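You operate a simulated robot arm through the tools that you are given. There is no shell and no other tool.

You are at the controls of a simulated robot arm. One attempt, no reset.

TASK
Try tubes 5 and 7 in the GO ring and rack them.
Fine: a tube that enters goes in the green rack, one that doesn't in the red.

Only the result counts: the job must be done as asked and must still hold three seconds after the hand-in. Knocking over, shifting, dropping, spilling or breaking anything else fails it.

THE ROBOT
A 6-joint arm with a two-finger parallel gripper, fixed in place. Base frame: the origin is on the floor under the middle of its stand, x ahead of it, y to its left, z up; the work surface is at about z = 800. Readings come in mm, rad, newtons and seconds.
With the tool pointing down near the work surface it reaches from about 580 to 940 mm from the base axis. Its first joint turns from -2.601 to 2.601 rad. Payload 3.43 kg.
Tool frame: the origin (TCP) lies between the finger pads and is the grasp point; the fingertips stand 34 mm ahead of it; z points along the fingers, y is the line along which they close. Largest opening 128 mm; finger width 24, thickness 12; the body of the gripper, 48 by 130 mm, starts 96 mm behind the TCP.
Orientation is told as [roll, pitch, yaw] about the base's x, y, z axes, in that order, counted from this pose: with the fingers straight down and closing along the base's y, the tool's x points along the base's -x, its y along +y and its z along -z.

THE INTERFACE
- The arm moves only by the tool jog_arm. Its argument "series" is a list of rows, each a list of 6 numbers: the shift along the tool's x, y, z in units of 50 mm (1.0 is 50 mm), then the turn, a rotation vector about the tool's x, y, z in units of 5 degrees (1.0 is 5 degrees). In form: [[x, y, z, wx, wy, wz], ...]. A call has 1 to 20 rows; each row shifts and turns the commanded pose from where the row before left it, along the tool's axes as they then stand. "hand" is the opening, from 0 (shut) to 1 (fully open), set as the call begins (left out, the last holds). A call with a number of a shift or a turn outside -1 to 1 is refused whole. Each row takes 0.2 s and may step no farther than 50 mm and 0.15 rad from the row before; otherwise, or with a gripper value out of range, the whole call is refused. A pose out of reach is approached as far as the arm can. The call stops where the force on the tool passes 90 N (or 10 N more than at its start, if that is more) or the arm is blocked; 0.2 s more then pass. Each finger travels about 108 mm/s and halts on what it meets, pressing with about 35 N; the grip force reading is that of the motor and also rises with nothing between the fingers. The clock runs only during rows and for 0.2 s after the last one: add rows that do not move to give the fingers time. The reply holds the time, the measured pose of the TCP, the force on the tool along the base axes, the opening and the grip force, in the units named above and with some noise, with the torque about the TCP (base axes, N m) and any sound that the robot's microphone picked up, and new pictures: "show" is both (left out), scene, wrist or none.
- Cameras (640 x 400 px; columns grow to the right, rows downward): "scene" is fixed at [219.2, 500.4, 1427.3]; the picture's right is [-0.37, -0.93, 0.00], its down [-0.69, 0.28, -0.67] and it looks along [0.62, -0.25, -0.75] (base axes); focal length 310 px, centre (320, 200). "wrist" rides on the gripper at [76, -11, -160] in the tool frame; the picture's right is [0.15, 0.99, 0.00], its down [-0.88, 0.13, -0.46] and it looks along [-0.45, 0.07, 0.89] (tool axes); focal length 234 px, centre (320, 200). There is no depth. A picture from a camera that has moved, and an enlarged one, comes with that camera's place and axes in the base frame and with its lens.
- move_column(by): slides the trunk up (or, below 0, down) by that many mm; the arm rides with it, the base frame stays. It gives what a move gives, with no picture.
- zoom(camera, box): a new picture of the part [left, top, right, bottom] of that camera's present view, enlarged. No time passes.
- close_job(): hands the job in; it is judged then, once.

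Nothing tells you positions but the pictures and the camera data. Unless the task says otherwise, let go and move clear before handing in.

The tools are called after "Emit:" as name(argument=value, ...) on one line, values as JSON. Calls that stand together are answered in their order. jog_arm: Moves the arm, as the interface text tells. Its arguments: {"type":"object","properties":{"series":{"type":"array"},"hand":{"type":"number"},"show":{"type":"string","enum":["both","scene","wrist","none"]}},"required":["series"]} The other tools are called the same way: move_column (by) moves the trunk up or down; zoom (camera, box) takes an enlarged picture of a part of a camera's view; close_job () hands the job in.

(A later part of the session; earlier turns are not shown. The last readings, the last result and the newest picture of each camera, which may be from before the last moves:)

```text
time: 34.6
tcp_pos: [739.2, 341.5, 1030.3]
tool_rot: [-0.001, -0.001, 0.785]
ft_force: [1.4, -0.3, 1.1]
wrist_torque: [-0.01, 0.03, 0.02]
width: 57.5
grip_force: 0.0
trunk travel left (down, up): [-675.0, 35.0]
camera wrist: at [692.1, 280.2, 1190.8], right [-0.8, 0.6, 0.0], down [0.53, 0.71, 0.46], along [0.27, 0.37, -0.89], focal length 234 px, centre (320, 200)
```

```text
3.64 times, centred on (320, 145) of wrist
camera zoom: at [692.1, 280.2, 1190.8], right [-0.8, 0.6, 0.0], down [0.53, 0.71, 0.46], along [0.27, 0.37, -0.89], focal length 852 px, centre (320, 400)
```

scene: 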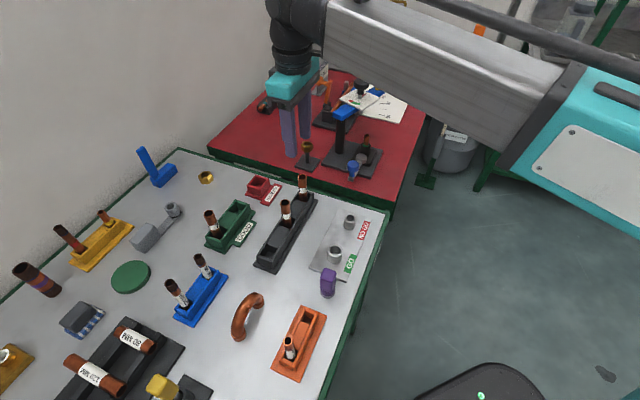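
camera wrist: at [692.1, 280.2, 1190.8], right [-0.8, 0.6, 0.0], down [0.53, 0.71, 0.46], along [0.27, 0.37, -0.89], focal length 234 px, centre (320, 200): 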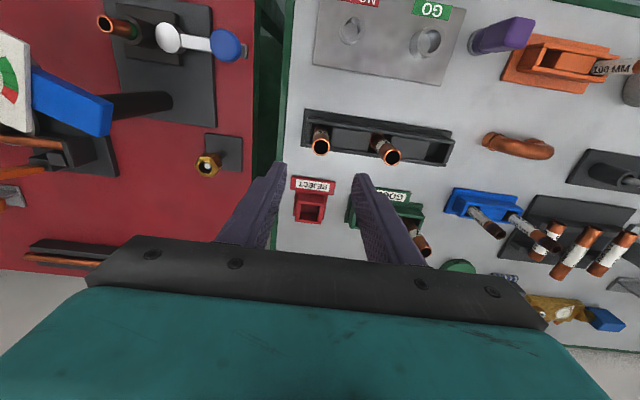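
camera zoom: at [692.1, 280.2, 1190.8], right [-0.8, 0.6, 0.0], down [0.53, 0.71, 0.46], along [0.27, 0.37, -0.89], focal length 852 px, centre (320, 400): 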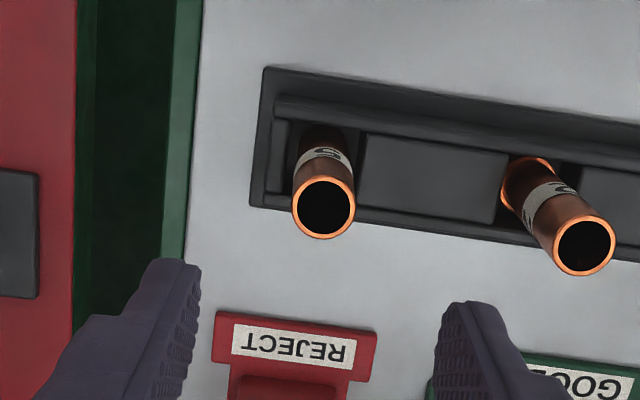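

Tube 7 is stable in the green rack. Tube 5 is about (+2.3, +1.4) mm from the hand centre, so I'll correct that and come down until the fingers straddle it.

Emit:
jog_arm(series=[[0.046, 0.028, 0, 0, 0, 0], [0, 0, 0.8, 0, 0, 0], [0, 0, 0.8, 0, 0, 0], [0, 0, 0.6, 0, 0, 0], [0, 0, 0, 0, 0, 0], [0, 0, 0, 0, 0, 0]], hand=0.45, show="none")

Emit:
zoom(camera="wrist", box=[260, 120, 380, 230])

Emit:
zoom(camera="scene", box=[270, 155, 340, 220])

```text
time: 36.0
tcp_pos: [735.5, 335.7, 920.3]
tool_rot: [-0.001, 0.001, 0.788]
ft_force: [-0.3, -0.3, -0.5]
wrist_torque: [-0.05, -0.03, 0.01]
width: 57.6
grip_force: 0.0
trunk travel left (down, up): [-675.0, 35.0]
```

```text
3.64 times, centred on (320, 175) of wrist
camera zoom: at [688.3, 275.8, 1078.7], right [-0.8, 0.6, 0.0], down [0.53, 0.71, 0.46], along [0.27, 0.37, -0.89], focal length 852 px, centre (320, 291)
```

zoom: 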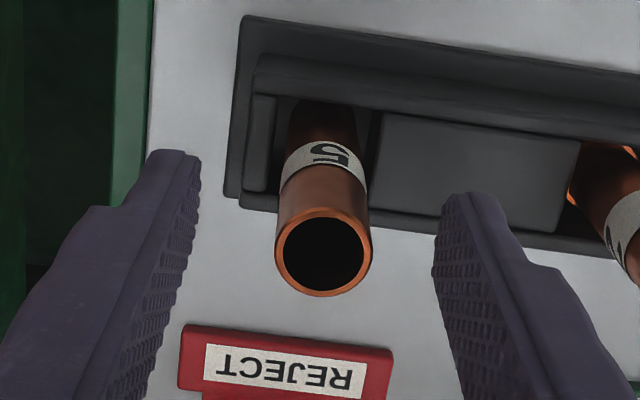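

```text
6.15 times, centred on (305, 188) of scene
camera zoom: at [219.2, 500.4, 1427.3], right [-0.37, -0.93, 0.0], down [-0.69, 0.28, -0.67], along [0.62, -0.25, -0.75], focal length 1906 px, centre (412, 277)
```

zoom: 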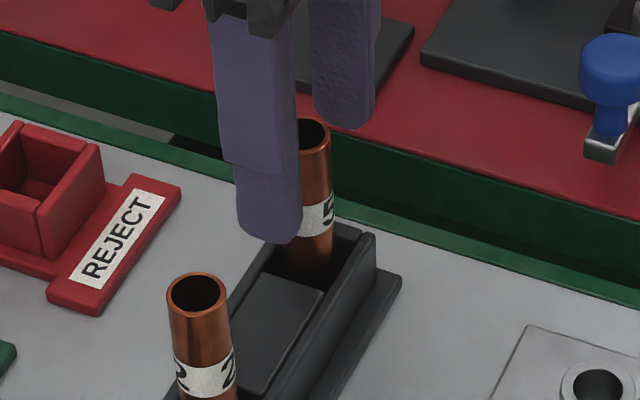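

The tube is about 3 mm off in x and 1.6 mm in y. I'll correct that, descend to grip height and verify before closing.

Emit:
jog_arm(series=[[-0.06, 0.032, 0, 0, 0, 0], [0, 0, 0.25, 0, 0, 0], [0, 0, 0.25, 0, 0, 0], [0, 0, 0, 0, 0, 0], [0, 0, 0, 0, 0, 0]], hand=0.45, show="none")

Emit:
zoom(camera="wrist", box=[260, 130, 380, 240])

Emit:
zoom(camera="scene", box=[270, 155, 340, 220])

```text
time: 37.2
tcp_pos: [737.0, 342.7, 895.6]
tool_rot: [0.001, 0.0, 0.784]
ft_force: [-0.2, 0.9, 0.3]
wrist_torque: [0.02, 0.03, 0.0]
width: 57.5
grip_force: 0.1
trunk travel left (down, up): [-675.0, 35.0]
```

```text
3.64 times, centred on (320, 185) of wrist
camera zoom: at [690.2, 281.0, 1055.2], right [-0.8, 0.6, 0.0], down [0.53, 0.71, 0.46], along [0.27, 0.37, -0.89], focal length 852 px, centre (320, 254)
```

zoom: 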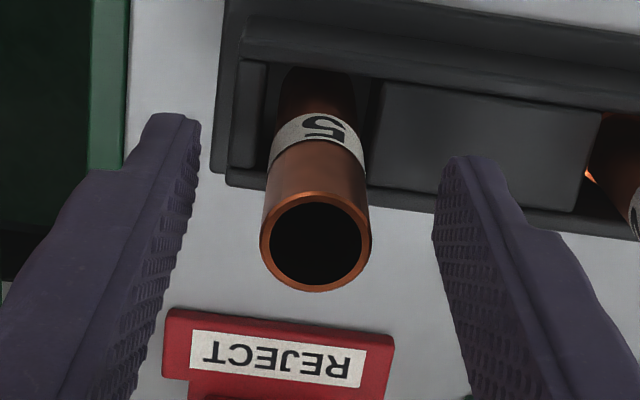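

```text
6.15 times, centred on (305, 188) of scene
camera zoom: at [219.2, 500.4, 1427.3], right [-0.37, -0.93, 0.0], down [-0.69, 0.28, -0.67], along [0.62, -0.25, -0.75], focal length 1906 px, centre (412, 277)
```

zoom: 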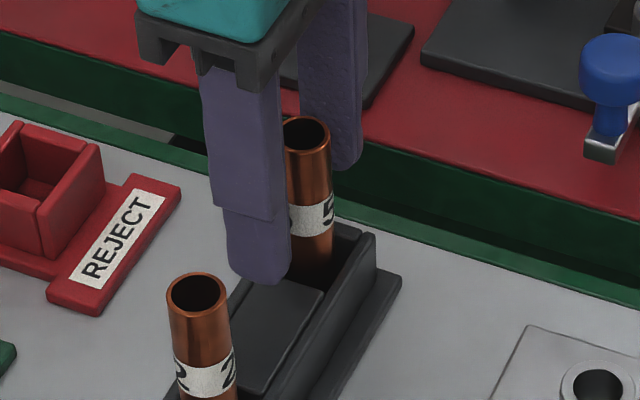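

Now it's about 2.5 mm off in x and slightly off in y. One last correction, then I'll grip tube 5.

Emit:
jog_arm(series=[[0.046, -0.014, 0, 0, 0, 0], [0, 0, 0.07, 0, 0, 0], [0, 0, 0, 0, 0, 0], [0, 0, 0, 0, 0, 0]], hand=0.45, show="none")

Emit:
zoom(camera="wrist", box=[260, 130, 380, 240])

```text
time: 38.2
tcp_pos: [735.5, 340.3, 891.6]
tool_rot: [0.0, 0.0, 0.786]
ft_force: [0.4, -0.6, -0.1]
wrist_torque: [0.01, -0.04, -0.03]
width: 57.6
grip_force: 0.1
trunk travel left (down, up): [-675.0, 35.0]
```

```text
3.64 times, centred on (320, 185) of wrist
camera zoom: at [688.7, 278.8, 1051.9], right [-0.8, 0.6, 0.0], down [0.53, 0.71, 0.46], along [0.27, 0.37, -0.89], focal length 852 px, centre (320, 254)
```

zoom: 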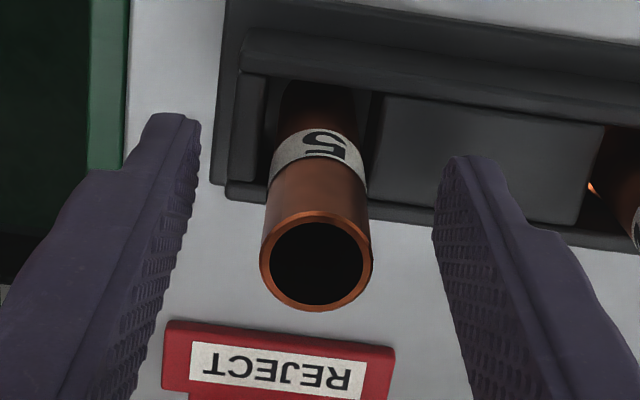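

It's well centred. Closing on tube 5.

Emit:
jog_arm(series=[[0, -0.014, 0, 0, 0, 0], [0, 0, 0, 0, 0, 0], [0, 0, 0, 0, 0, 0]], hand=0.45, show="none")

Emit:
jog_arm(series=[[0, 0, 0, 0, 0, 0], [0, 0, 0, 0, 0, 0], [0, 0, 0, 0, 0, 0]], hand=0, show="none")

Emit:
zoom(camera="wrist", box=[260, 130, 380, 240])

```text
time: 39.0
tcp_pos: [736.2, 339.9, 893.9]
tool_rot: [0.001, -0.001, 0.786]
ft_force: [0.3, 0.0, 0.2]
wrist_torque: [-0.02, 0.0, -0.03]
width: 57.7
grip_force: 0.2
trunk travel left (down, up): [-675.0, 35.0]
```

```text
time: 39.8
tcp_pos: [736.2, 341.0, 892.9]
tool_rot: [-0.001, -0.001, 0.786]
ft_force: [-0.1, 0.7, -0.5]
wrist_torque: [-0.02, -0.01, -0.01]
width: 20.5
grip_force: 35.2
trunk travel left (down, up): [-675.0, 35.0]
```

```text
3.64 times, centred on (320, 185) of wrist
camera zoom: at [689.1, 278.6, 1052.3], right [-0.8, 0.6, 0.0], down [0.53, 0.71, 0.46], along [0.27, 0.37, -0.89], focal length 852 px, centre (320, 254)
```

zoom: 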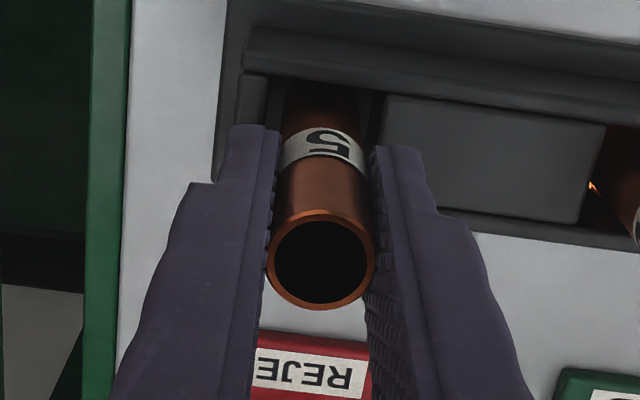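

Tube 5 is gripped. I'll lift it straight up and check its lower end.

Emit:
jog_arm(series=[[0, 0, -0.4, 0, 0, 0], [0, 0, -0.6, 0, 0, 0], [0, 0, -0.7, 0, 0, 0], [0, 0, -0.7, 0, 0, 0], [0, 0, 0, 0, 0, 0]], hand=0, show="none")

Emit:
zoom(camera="scene", box=[275, 130, 335, 200])

Emit:
zoom(camera="wrist", box=[260, 130, 380, 240])

```text
time: 41.0
tcp_pos: [734.2, 339.3, 1010.4]
tool_rot: [0.0, 0.002, 0.785]
ft_force: [-0.5, -0.1, 0.0]
wrist_torque: [0.03, 0.01, 0.01]
width: 20.8
grip_force: 34.8
trunk travel left (down, up): [-675.0, 35.0]
```

```text
5.71 times, centred on (305, 165) of scene
camera zoom: at [219.2, 500.4, 1427.3], right [-0.37, -0.93, 0.0], down [-0.69, 0.28, -0.67], along [0.62, -0.25, -0.75], focal length 1770 px, centre (406, 400)
```

zoom: 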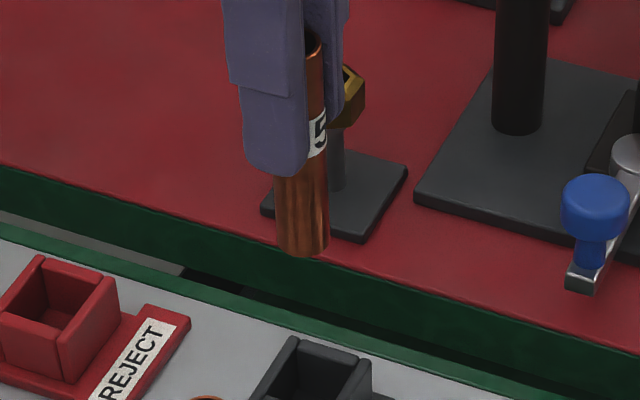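

```text
3.64 times, centred on (320, 185) of wrist
camera zoom: at [687.9, 277.9, 1170.8], right [-0.8, 0.6, 0.0], down [0.53, 0.71, 0.46], along [0.27, 0.37, -0.89], focal length 852 px, centre (320, 254)
```

zoom: 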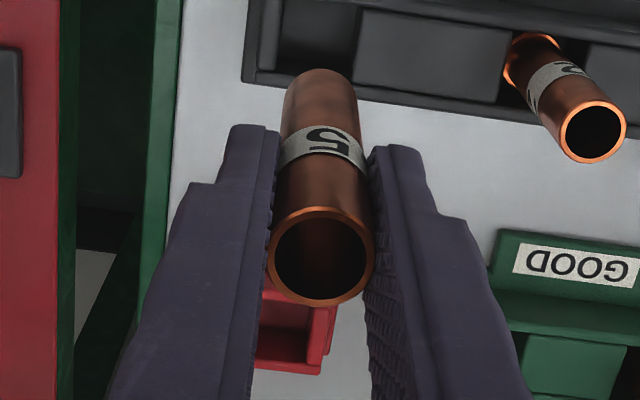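

I'll look closely at tube 5's lower end for a burr or flare.

Emit:
zoom(camera="scene", box=[294, 148, 316, 178])

Emit:
zoom(camera="wrist", box=[300, 138, 345, 178])

```text
13.33 times, centred on (305, 163) of scene
camera zoom: at [219.2, 500.4, 1427.3], right [-0.37, -0.93, 0.0], down [-0.69, 0.28, -0.67], along [0.62, -0.25, -0.75], focal length 4131 px, centre (520, 693)
```

zoom: 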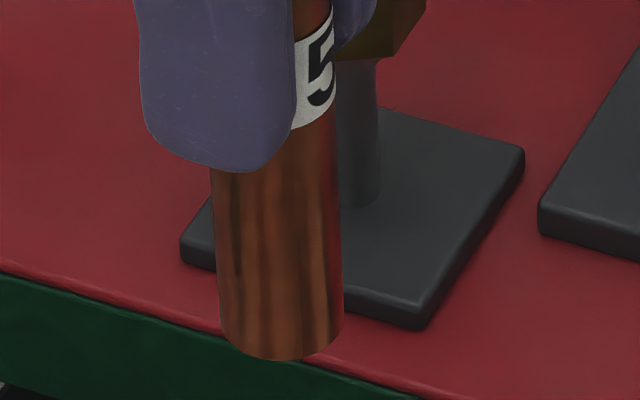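

```text
10.00 times, centred on (322, 158) of wrist
camera zoom: at [687.9, 277.9, 1170.8], right [-0.8, 0.6, 0.0], down [0.53, 0.71, 0.46], along [0.27, 0.37, -0.89], focal length 2342 px, centre (295, 620)
```

zoom: 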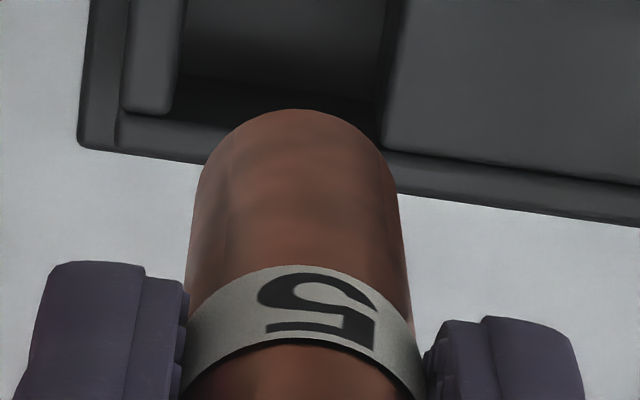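

The lower end looks clean, so I'll take tube 5 to the GO ring.

Emit:
jog_arm(series=[[0.677, 0.5985, 0, 0, 0, 0], [0.677, 0.5985, 0, 0, 0, 0], [0.677, 0.5985, 0, 0, 0, 0], [0.677, 0.5985, 0, 0, 0, 0], [0, 0, 0.5, 0, 0, 0], [0, 0, 0.5, 0, 0, 0], [0, 0, 0, 0, 0, 0], [0, 0, 0, 0, 0, 0]], hand=0, show="none")

Emit:
zoom(camera="scene", box=[310, 215, 360, 275])

Emit:
zoom(camera="wrist", box=[280, 110, 360, 200])

```text
time: 42.8
tcp_pos: [555.9, 326.8, 962.1]
tool_rot: [0.001, 0.0, 0.785]
ft_force: [0.0, -0.3, -1.9]
wrist_torque: [0.0, -0.01, 0.01]
width: 20.6
grip_force: 35.2
trunk travel left (down, up): [-675.0, 35.0]
```

```text
6.67 times, centred on (335, 245) of scene
camera zoom: at [219.2, 500.4, 1427.3], right [-0.37, -0.93, 0.0], down [-0.69, 0.28, -0.67], along [0.62, -0.25, -0.75], focal length 2065 px, centre (220, -100)
```

zoom: 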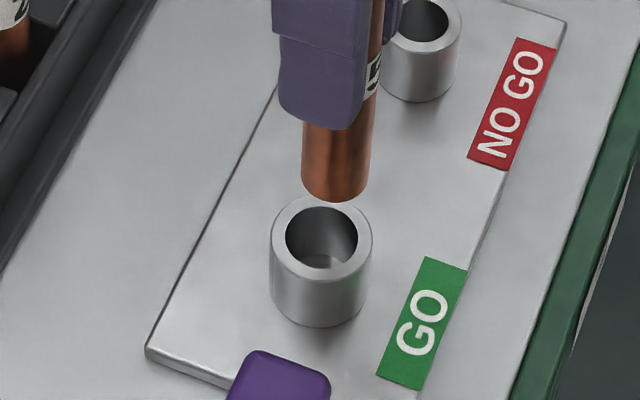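

```text
4.44 times, centred on (320, 155) of wrist
camera zoom: at [508.5, 264.9, 1122.1], right [-0.8, 0.6, 0.0], down [0.53, 0.71, 0.46], along [0.27, 0.37, -0.89], focal length 1041 px, centre (320, 400)
```

zoom: 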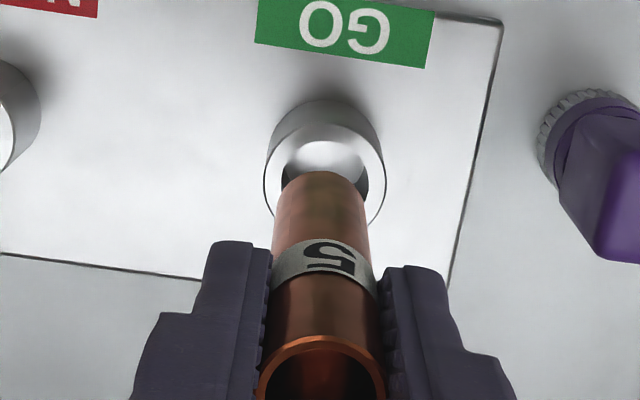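

Relative to the ring, tube 5 needs about (-2.7, +1.6) mm. I'll correct that and come closer.

Emit:
jog_arm(series=[[-0.054, 0.032, 0, 0, 0, 0], [0, 0, 0.22, 0, 0, 0], [0, 0, 0.22, 0, 0, 0], [0, 0, 0, 0, 0, 0], [0, 0, 0, 0, 0, 0]], hand=0, show="none")

Emit:
zoom(camera="scene", box=[322, 232, 346, 264])

Emit:
zoom(camera="wrist", box=[298, 128, 342, 172])

```text
time: 44.0
tcp_pos: [555.8, 329.1, 942.1]
tool_rot: [0.001, -0.001, 0.784]
ft_force: [1.7, -0.5, -0.6]
wrist_torque: [0.01, 0.0, -0.05]
width: 20.6
grip_force: 34.9
trunk travel left (down, up): [-675.0, 35.0]
```

```text
12.50 times, centred on (334, 248) of scene
camera zoom: at [219.2, 500.4, 1427.3], right [-0.37, -0.93, 0.0], down [-0.69, 0.28, -0.67], along [0.62, -0.25, -0.75], focal length 3873 px, centre (145, -400)
```

zoom: 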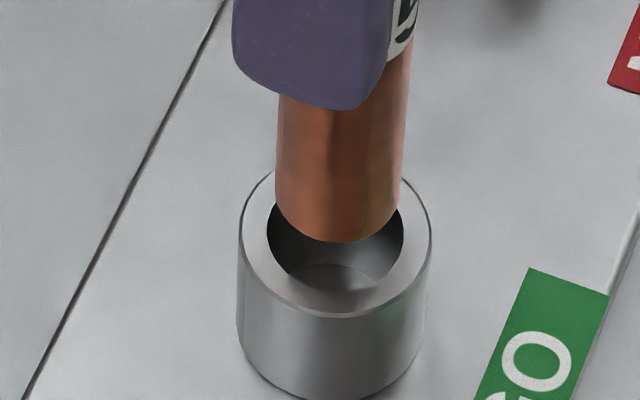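

```text
9.09 times, centred on (320, 150) of wrist
camera zoom: at [509.1, 268.0, 1101.0], right [-0.8, 0.6, 0.0], down [0.53, 0.71, 0.46], along [0.27, 0.37, -0.89], focal length 2129 px, centre (320, 654)
```

zoom: 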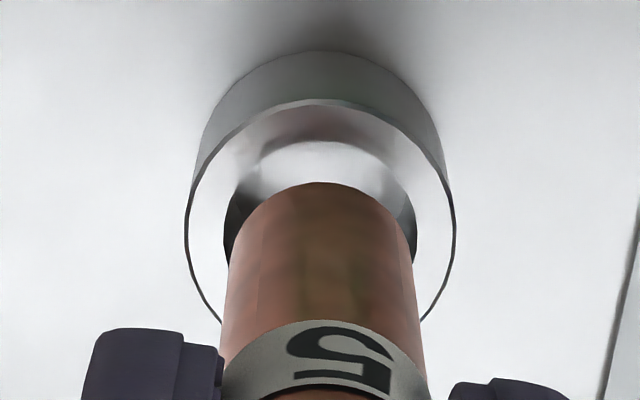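

Both views show tube 5 concentric with the ring. I'll lower 10 mm more and re-check just above the rim.

Emit:
jog_arm(series=[[0, 0, 0.1, 0, 0, 0], [0, 0, 0.1, 0, 0, 0], [0, 0, 0, 0, 0, 0], [0, 0, 0, 0, 0, 0]], hand=0, show="none")

Emit:
zoom(camera="scene", box=[322, 236, 346, 264])

Emit:
zoom(camera="wrist", box=[298, 128, 342, 172])

```text
time: 45.0
tcp_pos: [555.2, 331.6, 932.3]
tool_rot: [0.001, -0.001, 0.784]
ft_force: [-0.4, 0.4, -0.3]
wrist_torque: [-0.01, -0.02, 0.02]
width: 20.5
grip_force: 34.6
trunk travel left (down, up): [-675.0, 35.0]
```

```text
14.29 times, centred on (334, 250) of scene
camera zoom: at [219.2, 500.4, 1427.3], right [-0.37, -0.93, 0.0], down [-0.69, 0.28, -0.67], along [0.62, -0.25, -0.75], focal length 4426 px, centre (120, -514)
```

zoom: 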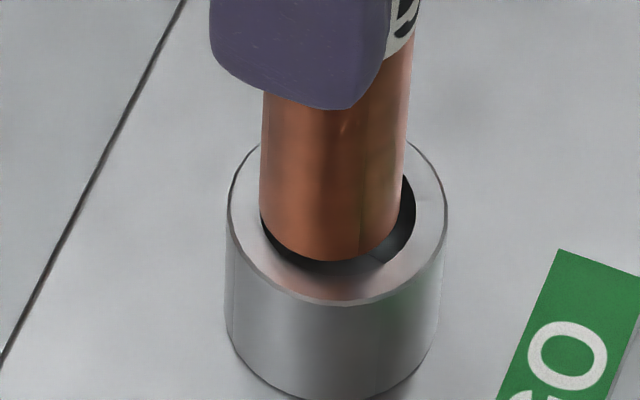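

```text
9.09 times, centred on (320, 150) of wrist
camera zoom: at [508.7, 269.5, 1092.2], right [-0.8, 0.6, 0.0], down [0.53, 0.71, 0.46], along [0.27, 0.37, -0.89], focal length 2129 px, centre (320, 654)
```

zoom: 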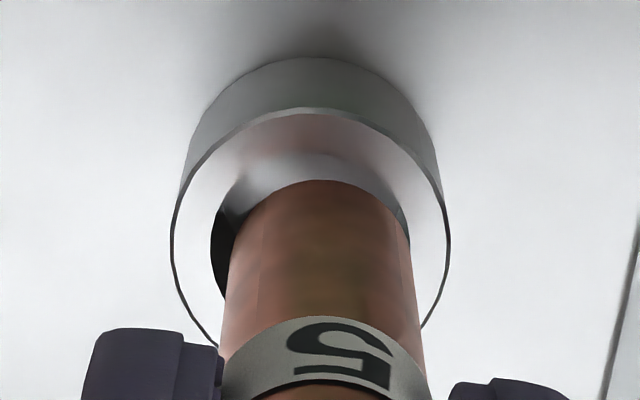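

The descent caused about 1.2 mm of sideways drift, as it did with tube 7. Recentring.

Emit:
jog_arm(series=[[0.009, -0.021, 0, 0, 0, 0], [0, 0, 0, 0, 0, 0], [0, 0, 0, 0, 0, 0]], hand=0, show="none")

Emit:
zoom(camera="scene", box=[322, 236, 346, 264])

Emit:
zoom(camera="wrist", box=[298, 128, 342, 172])

```text
time: 45.8
tcp_pos: [555.9, 330.6, 931.9]
tool_rot: [-0.001, -0.001, 0.784]
ft_force: [0.9, 0.8, -0.6]
wrist_torque: [0.02, 0.03, 0.0]
width: 20.5
grip_force: 35.0
trunk travel left (down, up): [-675.0, 35.0]
```

```text
14.29 times, centred on (334, 250) of scene
camera zoom: at [219.2, 500.4, 1427.3], right [-0.37, -0.93, 0.0], down [-0.69, 0.28, -0.67], along [0.62, -0.25, -0.75], focal length 4426 px, centre (120, -514)
```

zoom: 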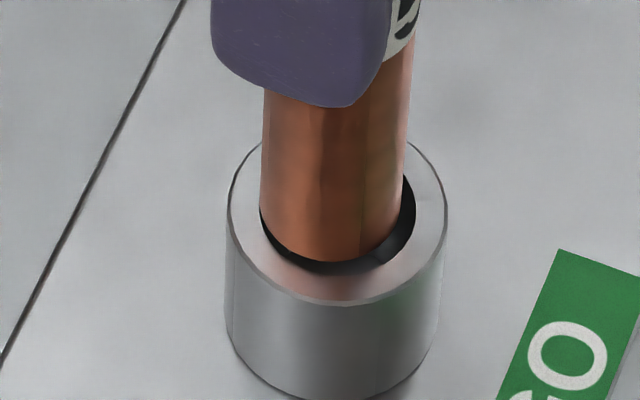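

```text
9.09 times, centred on (320, 150) of wrist
camera zoom: at [509.4, 269.0, 1091.6], right [-0.8, 0.6, 0.0], down [0.53, 0.71, 0.46], along [0.27, 0.37, -0.89], focal length 2129 px, centre (320, 654)
```

zoom: 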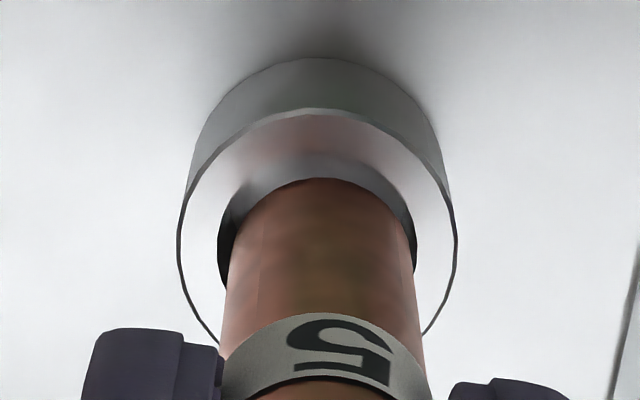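

It's closer. One more small nudge of about 0.7 mm in x, then I'll check.

Emit:
jog_arm(series=[[0.014, -0.006, 0, 0, 0, 0], [0, 0, 0, 0, 0, 0], [0, 0, 0, 0, 0, 0]], hand=0, show="none")

Emit:
zoom(camera="scene", box=[322, 236, 346, 264])

Emit:
zoom(camera="wrist", box=[298, 128, 342, 172])

```text
time: 46.6
tcp_pos: [555.4, 328.6, 932.1]
tool_rot: [0.0, 0.001, 0.787]
ft_force: [-0.7, 0.5, -0.9]
wrist_torque: [0.02, 0.02, -0.01]
width: 20.6
grip_force: 35.1
trunk travel left (down, up): [-675.0, 35.0]
```

```text
14.29 times, centred on (334, 250) of scene
camera zoom: at [219.2, 500.4, 1427.3], right [-0.37, -0.93, 0.0], down [-0.69, 0.28, -0.67], along [0.62, -0.25, -0.75], focal length 4426 px, centre (120, -514)
```

zoom: 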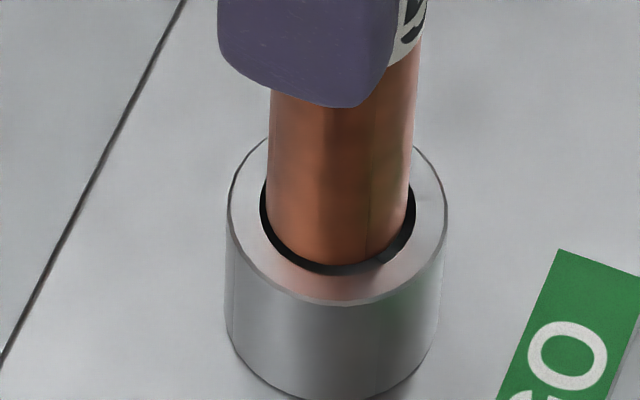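

```text
9.09 times, centred on (320, 150) of wrist
camera zoom: at [508.9, 268.1, 1091.6], right [-0.8, 0.6, 0.0], down [0.53, 0.71, 0.46], along [0.27, 0.37, -0.89], focal length 2129 px, centre (320, 654)
```

zoom: 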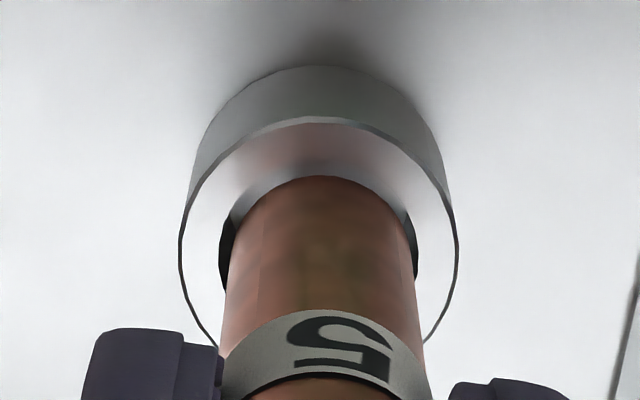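

Tube 5 is concentric in both views. Lowering it gently.

Emit:
jog_arm(series=[[0, -0.004, 0.03, 0, 0, 0], [0, 0, 0.03, 0, 0, 0], [0, 0, 0.03, 0, 0, 0], [0, 0, 0.03, 0, 0, 0], [0, 0, 0, 0, 0, 0]], hand=0, show="none")

Emit:
zoom(camera="scene", box=[322, 236, 346, 264])

Emit:
zoom(camera="wrist", box=[298, 128, 342, 172])

```text
time: 47.8
tcp_pos: [555.5, 329.8, 925.5]
tool_rot: [0.0, 0.002, 0.786]
ft_force: [0.1, -0.4, -0.1]
wrist_torque: [-0.01, -0.01, 0.02]
width: 20.4
grip_force: 34.6
trunk travel left (down, up): [-675.0, 35.0]
```

```text
14.29 times, centred on (334, 250) of scene
camera zoom: at [219.2, 500.4, 1427.3], right [-0.37, -0.93, 0.0], down [-0.69, 0.28, -0.67], along [0.62, -0.25, -0.75], focal length 4426 px, centre (120, -514)
```

zoom: 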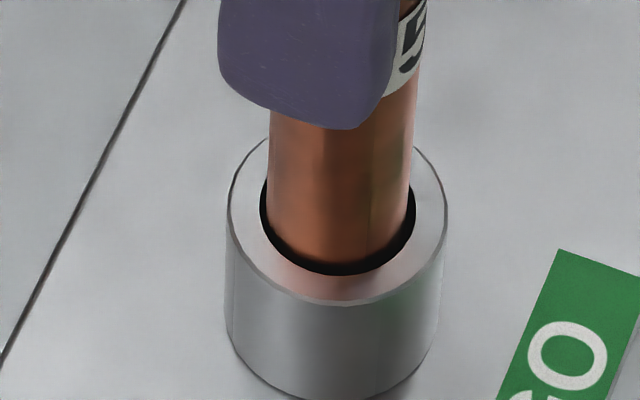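

```text
9.09 times, centred on (320, 150) of wrist
camera zoom: at [509.2, 267.9, 1085.5], right [-0.8, 0.6, 0.0], down [0.53, 0.71, 0.46], along [0.27, 0.37, -0.89], focal length 2129 px, centre (320, 654)
```

zoom: 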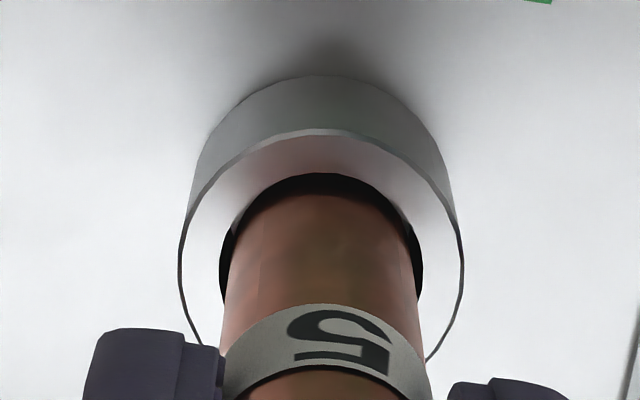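

There's no contact force and tube 5 is starting into the bore. I'll continue deeper, watching for resistance.

Emit:
jog_arm(series=[[0, -0.004, 0.04, 0, 0, 0], [0, 0, 0.04, 0, 0, 0], [0, 0, 0.04, 0, 0, 0], [0, 0, 0.04, 0, 0, 0], [0, 0, 0, 0, 0, 0]], hand=0, show="none")

Emit:
zoom(camera="wrist", box=[298, 128, 342, 172])

Emit:
jog_arm(series=[[0, 0, 0.04, 0, 0, 0], [0, 0, 0.04, 0, 0, 0], [0, 0, 0.04, 0, 0, 0], [0, 0, 0.04, 0, 0, 0], [0, 0, 0, 0, 0, 0]], hand=0, show="none")

Emit:
zoom(camera="scene", box=[320, 232, 348, 264])

Emit:
zoom(camera="wrist", box=[298, 138, 342, 182])

```text
time: 49.0
tcp_pos: [556.8, 330.3, 917.6]
tool_rot: [0.0, -0.001, 0.786]
ft_force: [0.2, 0.2, -0.6]
wrist_torque: [-0.01, -0.04, -0.04]
width: 20.3
grip_force: 34.8
trunk travel left (down, up): [-675.0, 35.0]
```

```text
9.09 times, centred on (320, 150) of wrist
camera zoom: at [510.1, 268.6, 1077.2], right [-0.8, 0.6, 0.0], down [0.53, 0.71, 0.46], along [0.27, 0.37, -0.89], focal length 2129 px, centre (320, 654)
```

zoom: 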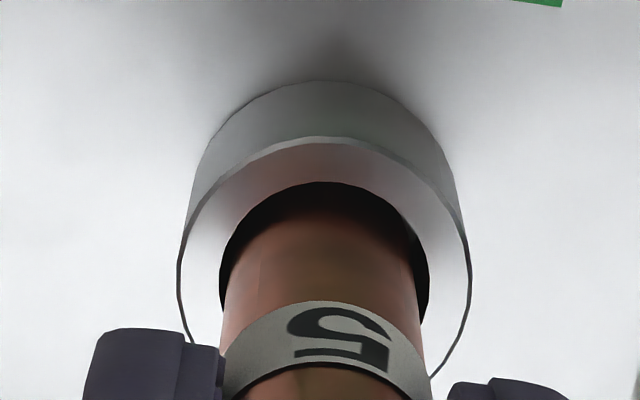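

```text
time: 50.2
tcp_pos: [555.4, 330.2, 909.7]
tool_rot: [0.0, -0.001, 0.786]
ft_force: [-0.4, 0.8, -0.6]
wrist_torque: [-0.02, -0.02, -0.02]
width: 20.3
grip_force: 34.9
trunk travel left (down, up): [-675.0, 35.0]
```

```text
12.50 times, centred on (334, 248) of scene
camera zoom: at [219.2, 500.4, 1427.3], right [-0.37, -0.93, 0.0], down [-0.69, 0.28, -0.67], along [0.62, -0.25, -0.75], focal length 3873 px, centre (145, -400)
```

zoom: 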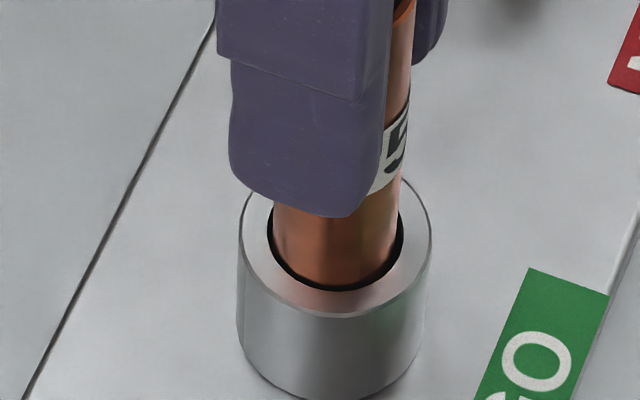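

```text
9.09 times, centred on (320, 160) of wrist
camera zoom: at [508.6, 268.2, 1070.2], right [-0.8, 0.6, 0.0], down [0.53, 0.71, 0.46], along [0.27, 0.37, -0.89], focal length 2129 px, centre (320, 564)
```

zoom: 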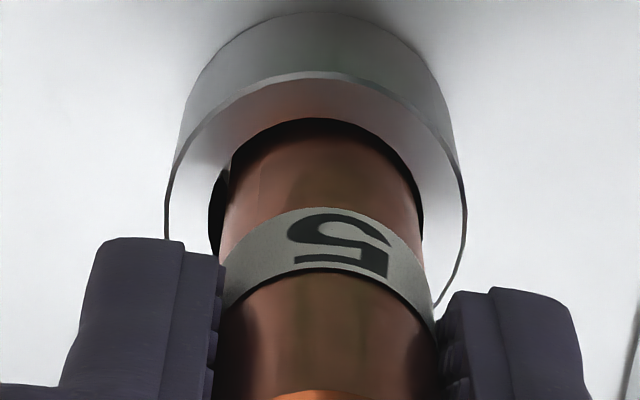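

Tube 5 also enters the GO ring freely, now about 20 mm deep with no force. I'll go a touch deeper to confirm, then withdraw it straight up.

Emit:
jog_arm(series=[[0, 0, 0.04, 0, 0, 0], [0, 0, 0.04, 0, 0, 0], [0, 0, 0, 0, 0, 0], [0, 0, 0, 0, 0, 0]], hand=0, show="none")

Emit:
jog_arm(series=[[0, 0, -0.2, 0, 0, 0], [0, 0, -0.4, 0, 0, 0], [0, 0, -0.5, 0, 0, 0], [0, 0, -0.6, 0, 0, 0], [0, 0, -0.6, 0, 0, 0], [0, 0, -0.6, 0, 0, 0], [0, 0, 0, 0, 0, 0]], hand=0)

Emit:
zoom(camera="scene", box=[300, 180, 390, 290])

```text
time: 51.2
tcp_pos: [556.0, 330.7, 906.0]
tool_rot: [0.001, 0.0, 0.785]
ft_force: [0.3, 0.8, -0.3]
wrist_torque: [0.03, 0.03, 0.0]
width: 20.5
grip_force: 35.0
trunk travel left (down, up): [-675.0, 35.0]
```

```text
time: 52.8
tcp_pos: [558.4, 329.1, 1051.4]
tool_rot: [0.0, -0.001, 0.787]
ft_force: [-0.3, 0.9, -0.4]
wrist_torque: [0.0, 0.04, -0.03]
width: 20.5
grip_force: 34.7
trunk travel left (down, up): [-675.0, 35.0]
camera wrist: at [510.9, 266.6, 1211.2], right [-0.8, 0.6, 0.0], down [0.53, 0.71, 0.46], along [0.27, 0.37, -0.89], focal length 234 px, centre (320, 200)
```

scene: 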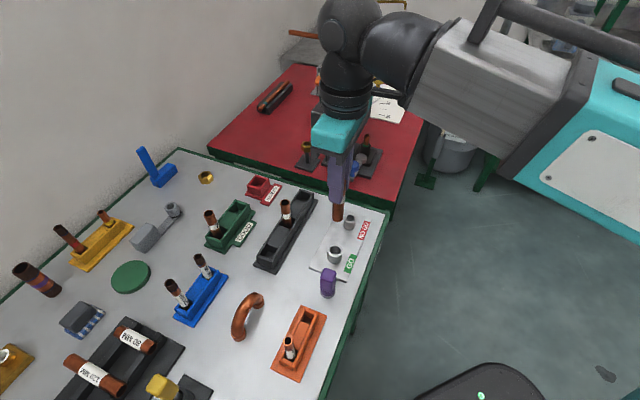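
wrist: 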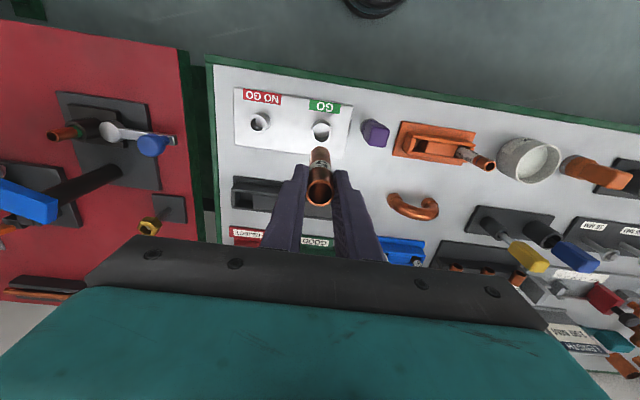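

```text
3.64 times, centred on (345, 235) of scene
camera zoom: at [219.2, 500.4, 1427.3], right [-0.37, -0.93, 0.0], down [-0.69, 0.28, -0.67], along [0.62, -0.25, -0.75], focal length 1127 px, centre (229, 73)
```

zoom: 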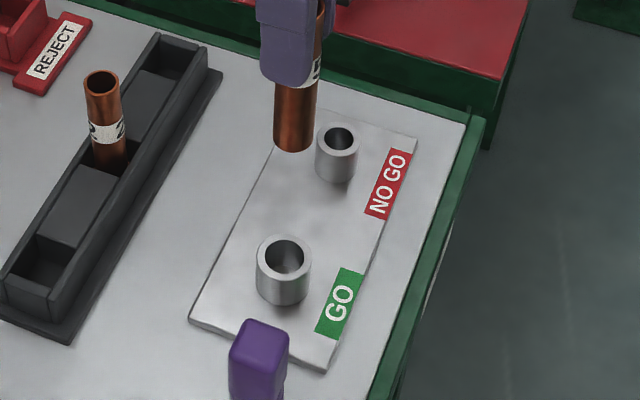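

Both tubes pass GO, so tube 5 goes in the free far slot of the green rack. I'll carry it over at a safe height.

Emit:
jog_arm(series=[[-0.905, -0.067, 0, 0, 0, 0], [-0.905, -0.067, 0, 0, 0, 0], [-0.905, -0.067, 0, 0, 0, 0], [-0.905, -0.067, 0, 0, 0, 0], [-0.905, -0.067, 0, 0, 0, 0], [-0.905, -0.067, 0, 0, 0, 0], [0, 0, 0, 0, 0, 0], [0, 0, 0, 0, 0, 0]], hand=0)

Emit:
zoom(camera="wrist", box=[260, 80, 400, 190])

Emit:
zoom(camera="scene", box=[195, 140, 285, 250])

```text
time: 54.6
tcp_pos: [761.8, 504.6, 1049.1]
tool_rot: [-0.001, 0.001, 0.784]
ft_force: [-0.1, -0.3, -1.1]
wrist_torque: [0.0, -0.04, 0.03]
width: 20.3
grip_force: 34.8
trunk travel left (down, up): [-675.0, 35.0]
camera wrist: at [715.0, 443.4, 1208.6], right [-0.8, 0.6, 0.0], down [0.53, 0.71, 0.46], along [0.27, 0.37, -0.89], focal length 234 px, centre (320, 200)
```

scene: 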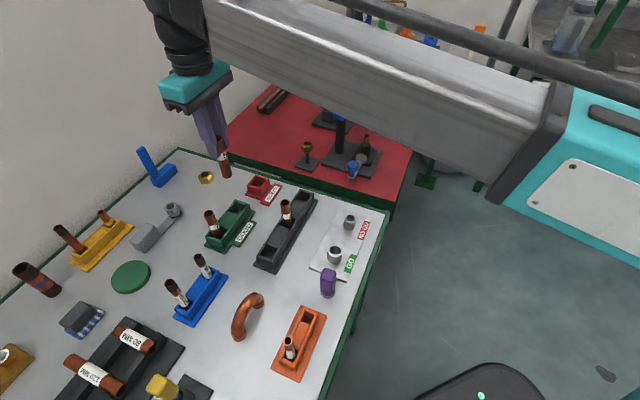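
wrist: 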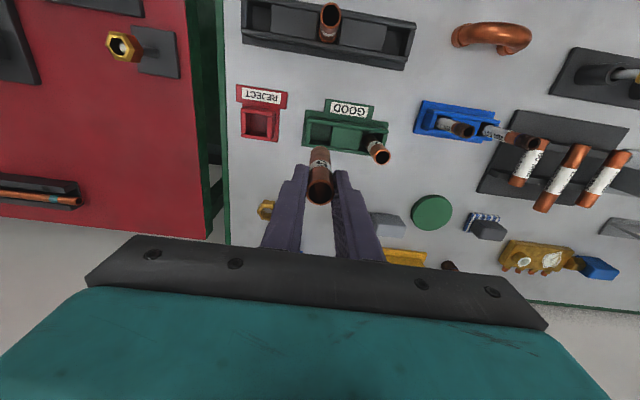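

```text
3.64 times, centred on (330, 135) of wrist
camera zoom: at [715.0, 443.4, 1208.6], right [-0.8, 0.6, 0.0], down [0.53, 0.71, 0.46], along [0.27, 0.37, -0.89], focal length 852 px, centre (284, 436)
```

zoom: 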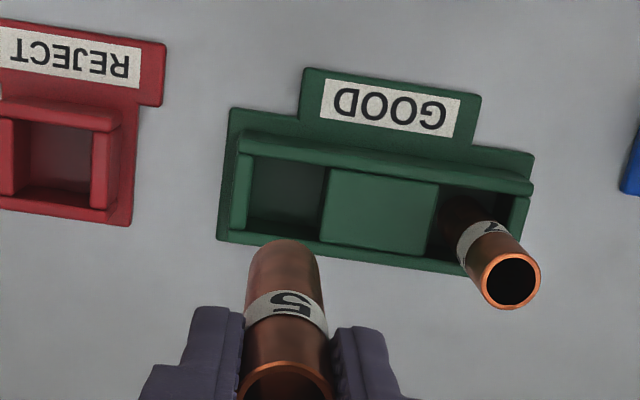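

```text
3.64 times, centred on (240, 195) of scene
camera zoom: at [219.2, 500.4, 1427.3], right [-0.37, -0.93, 0.0], down [-0.69, 0.28, -0.67], along [0.62, -0.25, -0.75], focal length 1127 px, centre (611, 218)
```

zoom: 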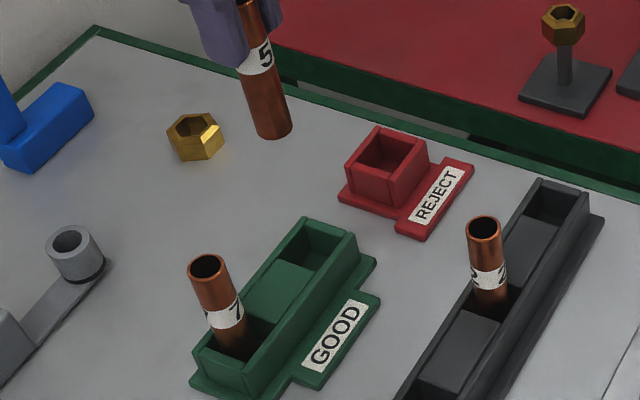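

Tube 5 is above the far slot region. I'll make a small correction, lower to just above the rack and check.

Emit:
jog_arm(series=[[-0.03, 0.01, 0, 0, 0, 0], [0, 0, 0.65, 0, 0, 0], [0, 0, 0.65, 0, 0, 0], [0, 0, 0.6, 0, 0, 0], [0, 0, 0, 0, 0, 0], [0, 0, 0, 0, 0, 0]], hand=0, show="none")

Emit:
zoom(camera="wrist", box=[270, 100, 370, 190])

Emit:
zoom(camera="scene", box=[210, 175, 270, 245])

```text
time: 56.0
tcp_pos: [761.5, 506.3, 953.5]
tool_rot: [-0.001, -0.002, 0.786]
ft_force: [0.3, -0.3, -0.6]
wrist_torque: [0.06, -0.03, 0.02]
width: 20.6
grip_force: 34.8
trunk travel left (down, up): [-675.0, 35.0]
```

```text
4.44 times, centred on (320, 145) of wrist
camera zoom: at [715.0, 445.1, 1113.2], right [-0.8, 0.6, 0.0], down [0.53, 0.71, 0.46], along [0.27, 0.37, -0.89], focal length 1041 px, centre (320, 444)
```

zoom: 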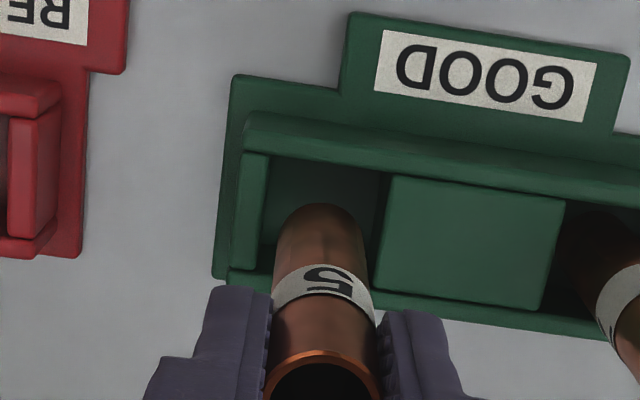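

```text
5.71 times, centred on (240, 210) of scene
camera zoom: at [219.2, 500.4, 1427.3], right [-0.37, -0.93, 0.0], down [-0.69, 0.28, -0.67], along [0.62, -0.25, -0.75], focal length 1770 px, centre (777, 143)
```

zoom: 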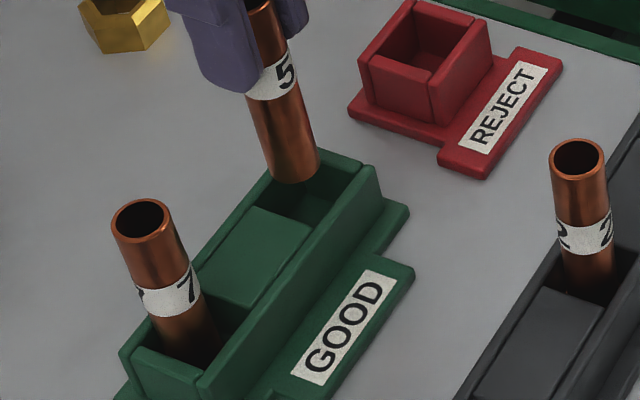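

The tube is nearly centred over the far slot. I'll nudge it about 1 mm and descend slowly into the slot.

Emit:
jog_arm(series=[[-0.012, 0.018, 0, 0, 0, 0], [0, 0, 0.2, 0, 0, 0], [0, 0, 0.2, 0, 0, 0], [0, 0, 0, 0, 0, 0], [0, 0, 0, 0, 0, 0]], hand=0, show="none")

Emit:
zoom(camera="wrist", box=[280, 110, 360, 190])

Emit:
zoom(camera="scene", box=[220, 185, 265, 235])

```text
time: 57.2
tcp_pos: [761.6, 509.2, 935.2]
tool_rot: [0.001, 0.0, 0.786]
ft_force: [0.3, -0.6, -1.3]
wrist_torque: [0.0, 0.01, 0.01]
width: 20.7
grip_force: 34.6
trunk travel left (down, up): [-675.0, 35.0]
```

```text
5.00 times, centred on (320, 150) of wrist
camera zoom: at [714.5, 447.5, 1095.4], right [-0.8, 0.6, 0.0], down [0.53, 0.71, 0.46], along [0.27, 0.37, -0.89], focal length 1171 px, centre (320, 450)
```

zoom: 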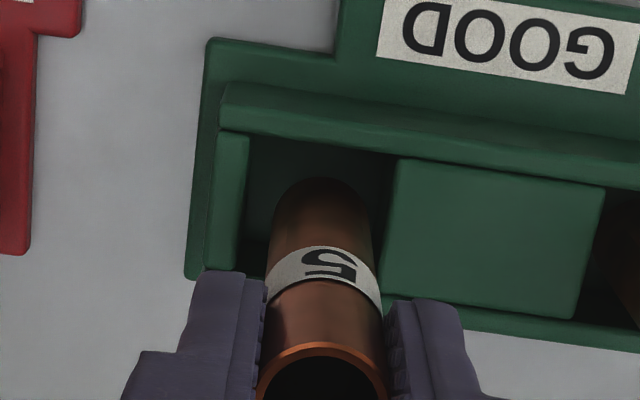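

```text
8.00 times, centred on (242, 210) of scene
camera zoom: at [219.2, 500.4, 1427.3], right [-0.37, -0.93, 0.0], down [-0.69, 0.28, -0.67], along [0.62, -0.25, -0.75], focal length 2478 px, centre (940, 120)
```

zoom: 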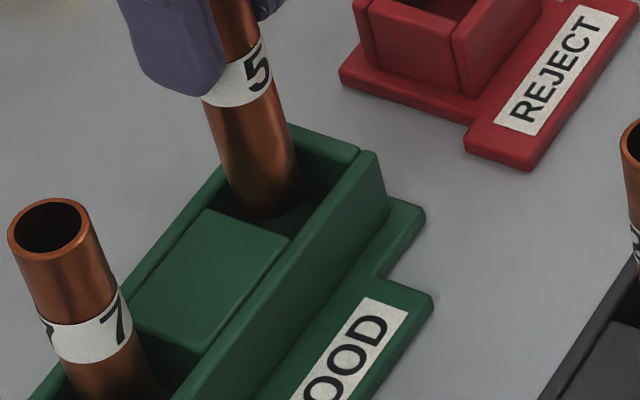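

The tube is concentric with the slot to within about 1 mm. I'll lower it in.

Emit:
jog_arm(series=[[0, -0.016, 0, 0, 0, 0], [0, 0, 0.08, 0, 0, 0], [0, 0, 0.08, 0, 0, 0], [0, 0, 0.08, 0, 0, 0], [0, 0, 0.08, 0, 0, 0], [0, 0, 0.08, 0, 0, 0], [0, 0, 0, 0, 0, 0]], hand=0, show="none")

Emit:
zoom(camera="wrist", box=[275, 120, 365, 210])

Emit:
zoom(camera="scene", box=[220, 185, 265, 235])

```text
time: 58.8
tcp_pos: [764.7, 507.7, 915.3]
tool_rot: [0.0, 0.0, 0.786]
ft_force: [-0.2, -0.5, 0.4]
wrist_torque: [-0.04, 0.03, 0.02]
width: 20.5
grip_force: 35.0
trunk travel left (down, up): [-675.0, 35.0]
```

```text
4.44 times, centred on (320, 165) of wrist
camera zoom: at [717.3, 447.2, 1075.7], right [-0.8, 0.6, 0.0], down [0.53, 0.71, 0.46], along [0.27, 0.37, -0.89], focal length 1041 px, centre (320, 356)
```

zoom: 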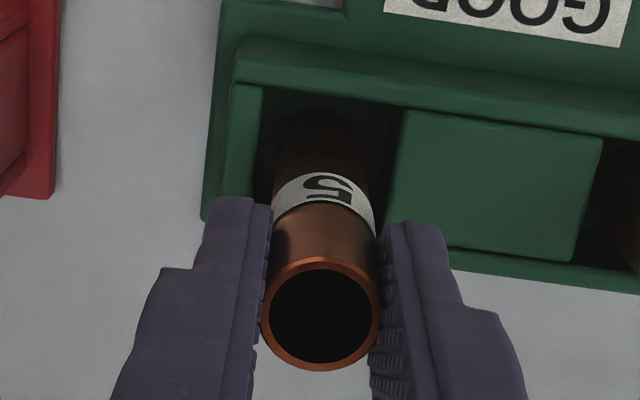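

```text
8.00 times, centred on (242, 210) of scene
camera zoom: at [219.2, 500.4, 1427.3], right [-0.37, -0.93, 0.0], down [-0.69, 0.28, -0.67], along [0.62, -0.25, -0.75], focal length 2478 px, centre (940, 120)
```

zoom: 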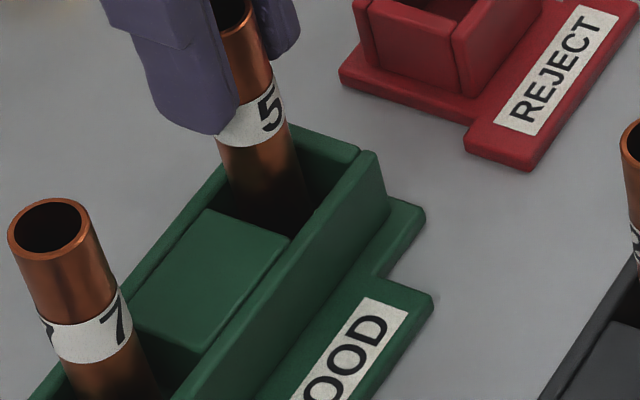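

No contact yet. I'll continue in small steps until the floor takes the tube.

Emit:
jog_arm(series=[[0, 0, 0.03, 0, 0, 0], [0, 0, 0.03, 0, 0, 0], [0, 0, 0.03, 0, 0, 0], [0, 0, 0.03, 0, 0, 0], [0, 0, 0, 0, 0, 0]], hand=0, show="none")

Emit:
zoom(camera="scene", box=[220, 185, 265, 235])

Emit:
zoom(camera="wrist", box=[275, 120, 365, 210])

```text
time: 60.0
tcp_pos: [763.8, 508.4, 911.1]
tool_rot: [0.0, -0.002, 0.786]
ft_force: [0.1, 2.2, 7.9]
wrist_torque: [0.09, -0.23, 0.02]
width: 20.6
grip_force: 35.2
trunk travel left (down, up): [-675.0, 35.0]
```

```text
8.00 times, centred on (242, 210) of scene
camera zoom: at [219.2, 500.4, 1427.3], right [-0.37, -0.93, 0.0], down [-0.69, 0.28, -0.67], along [0.62, -0.25, -0.75], focal length 2478 px, centre (940, 120)
```

zoom: 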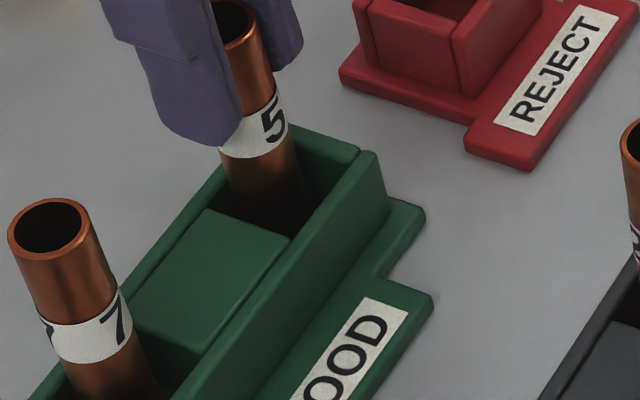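

```text
4.44 times, centred on (320, 165) of wrist
camera zoom: at [716.9, 447.0, 1070.6], right [-0.8, 0.6, 0.0], down [0.53, 0.71, 0.46], along [0.27, 0.37, -0.89], focal length 1041 px, centre (320, 356)
```

zoom: 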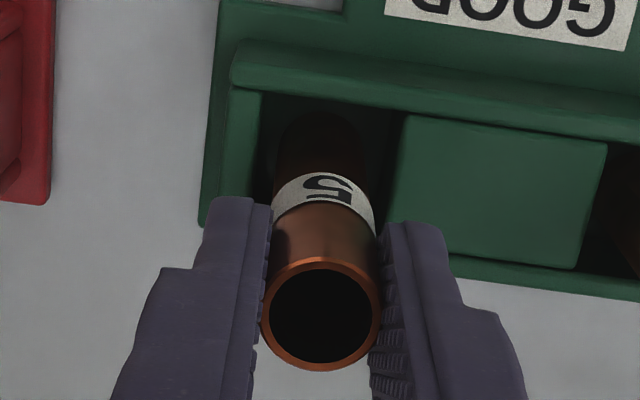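

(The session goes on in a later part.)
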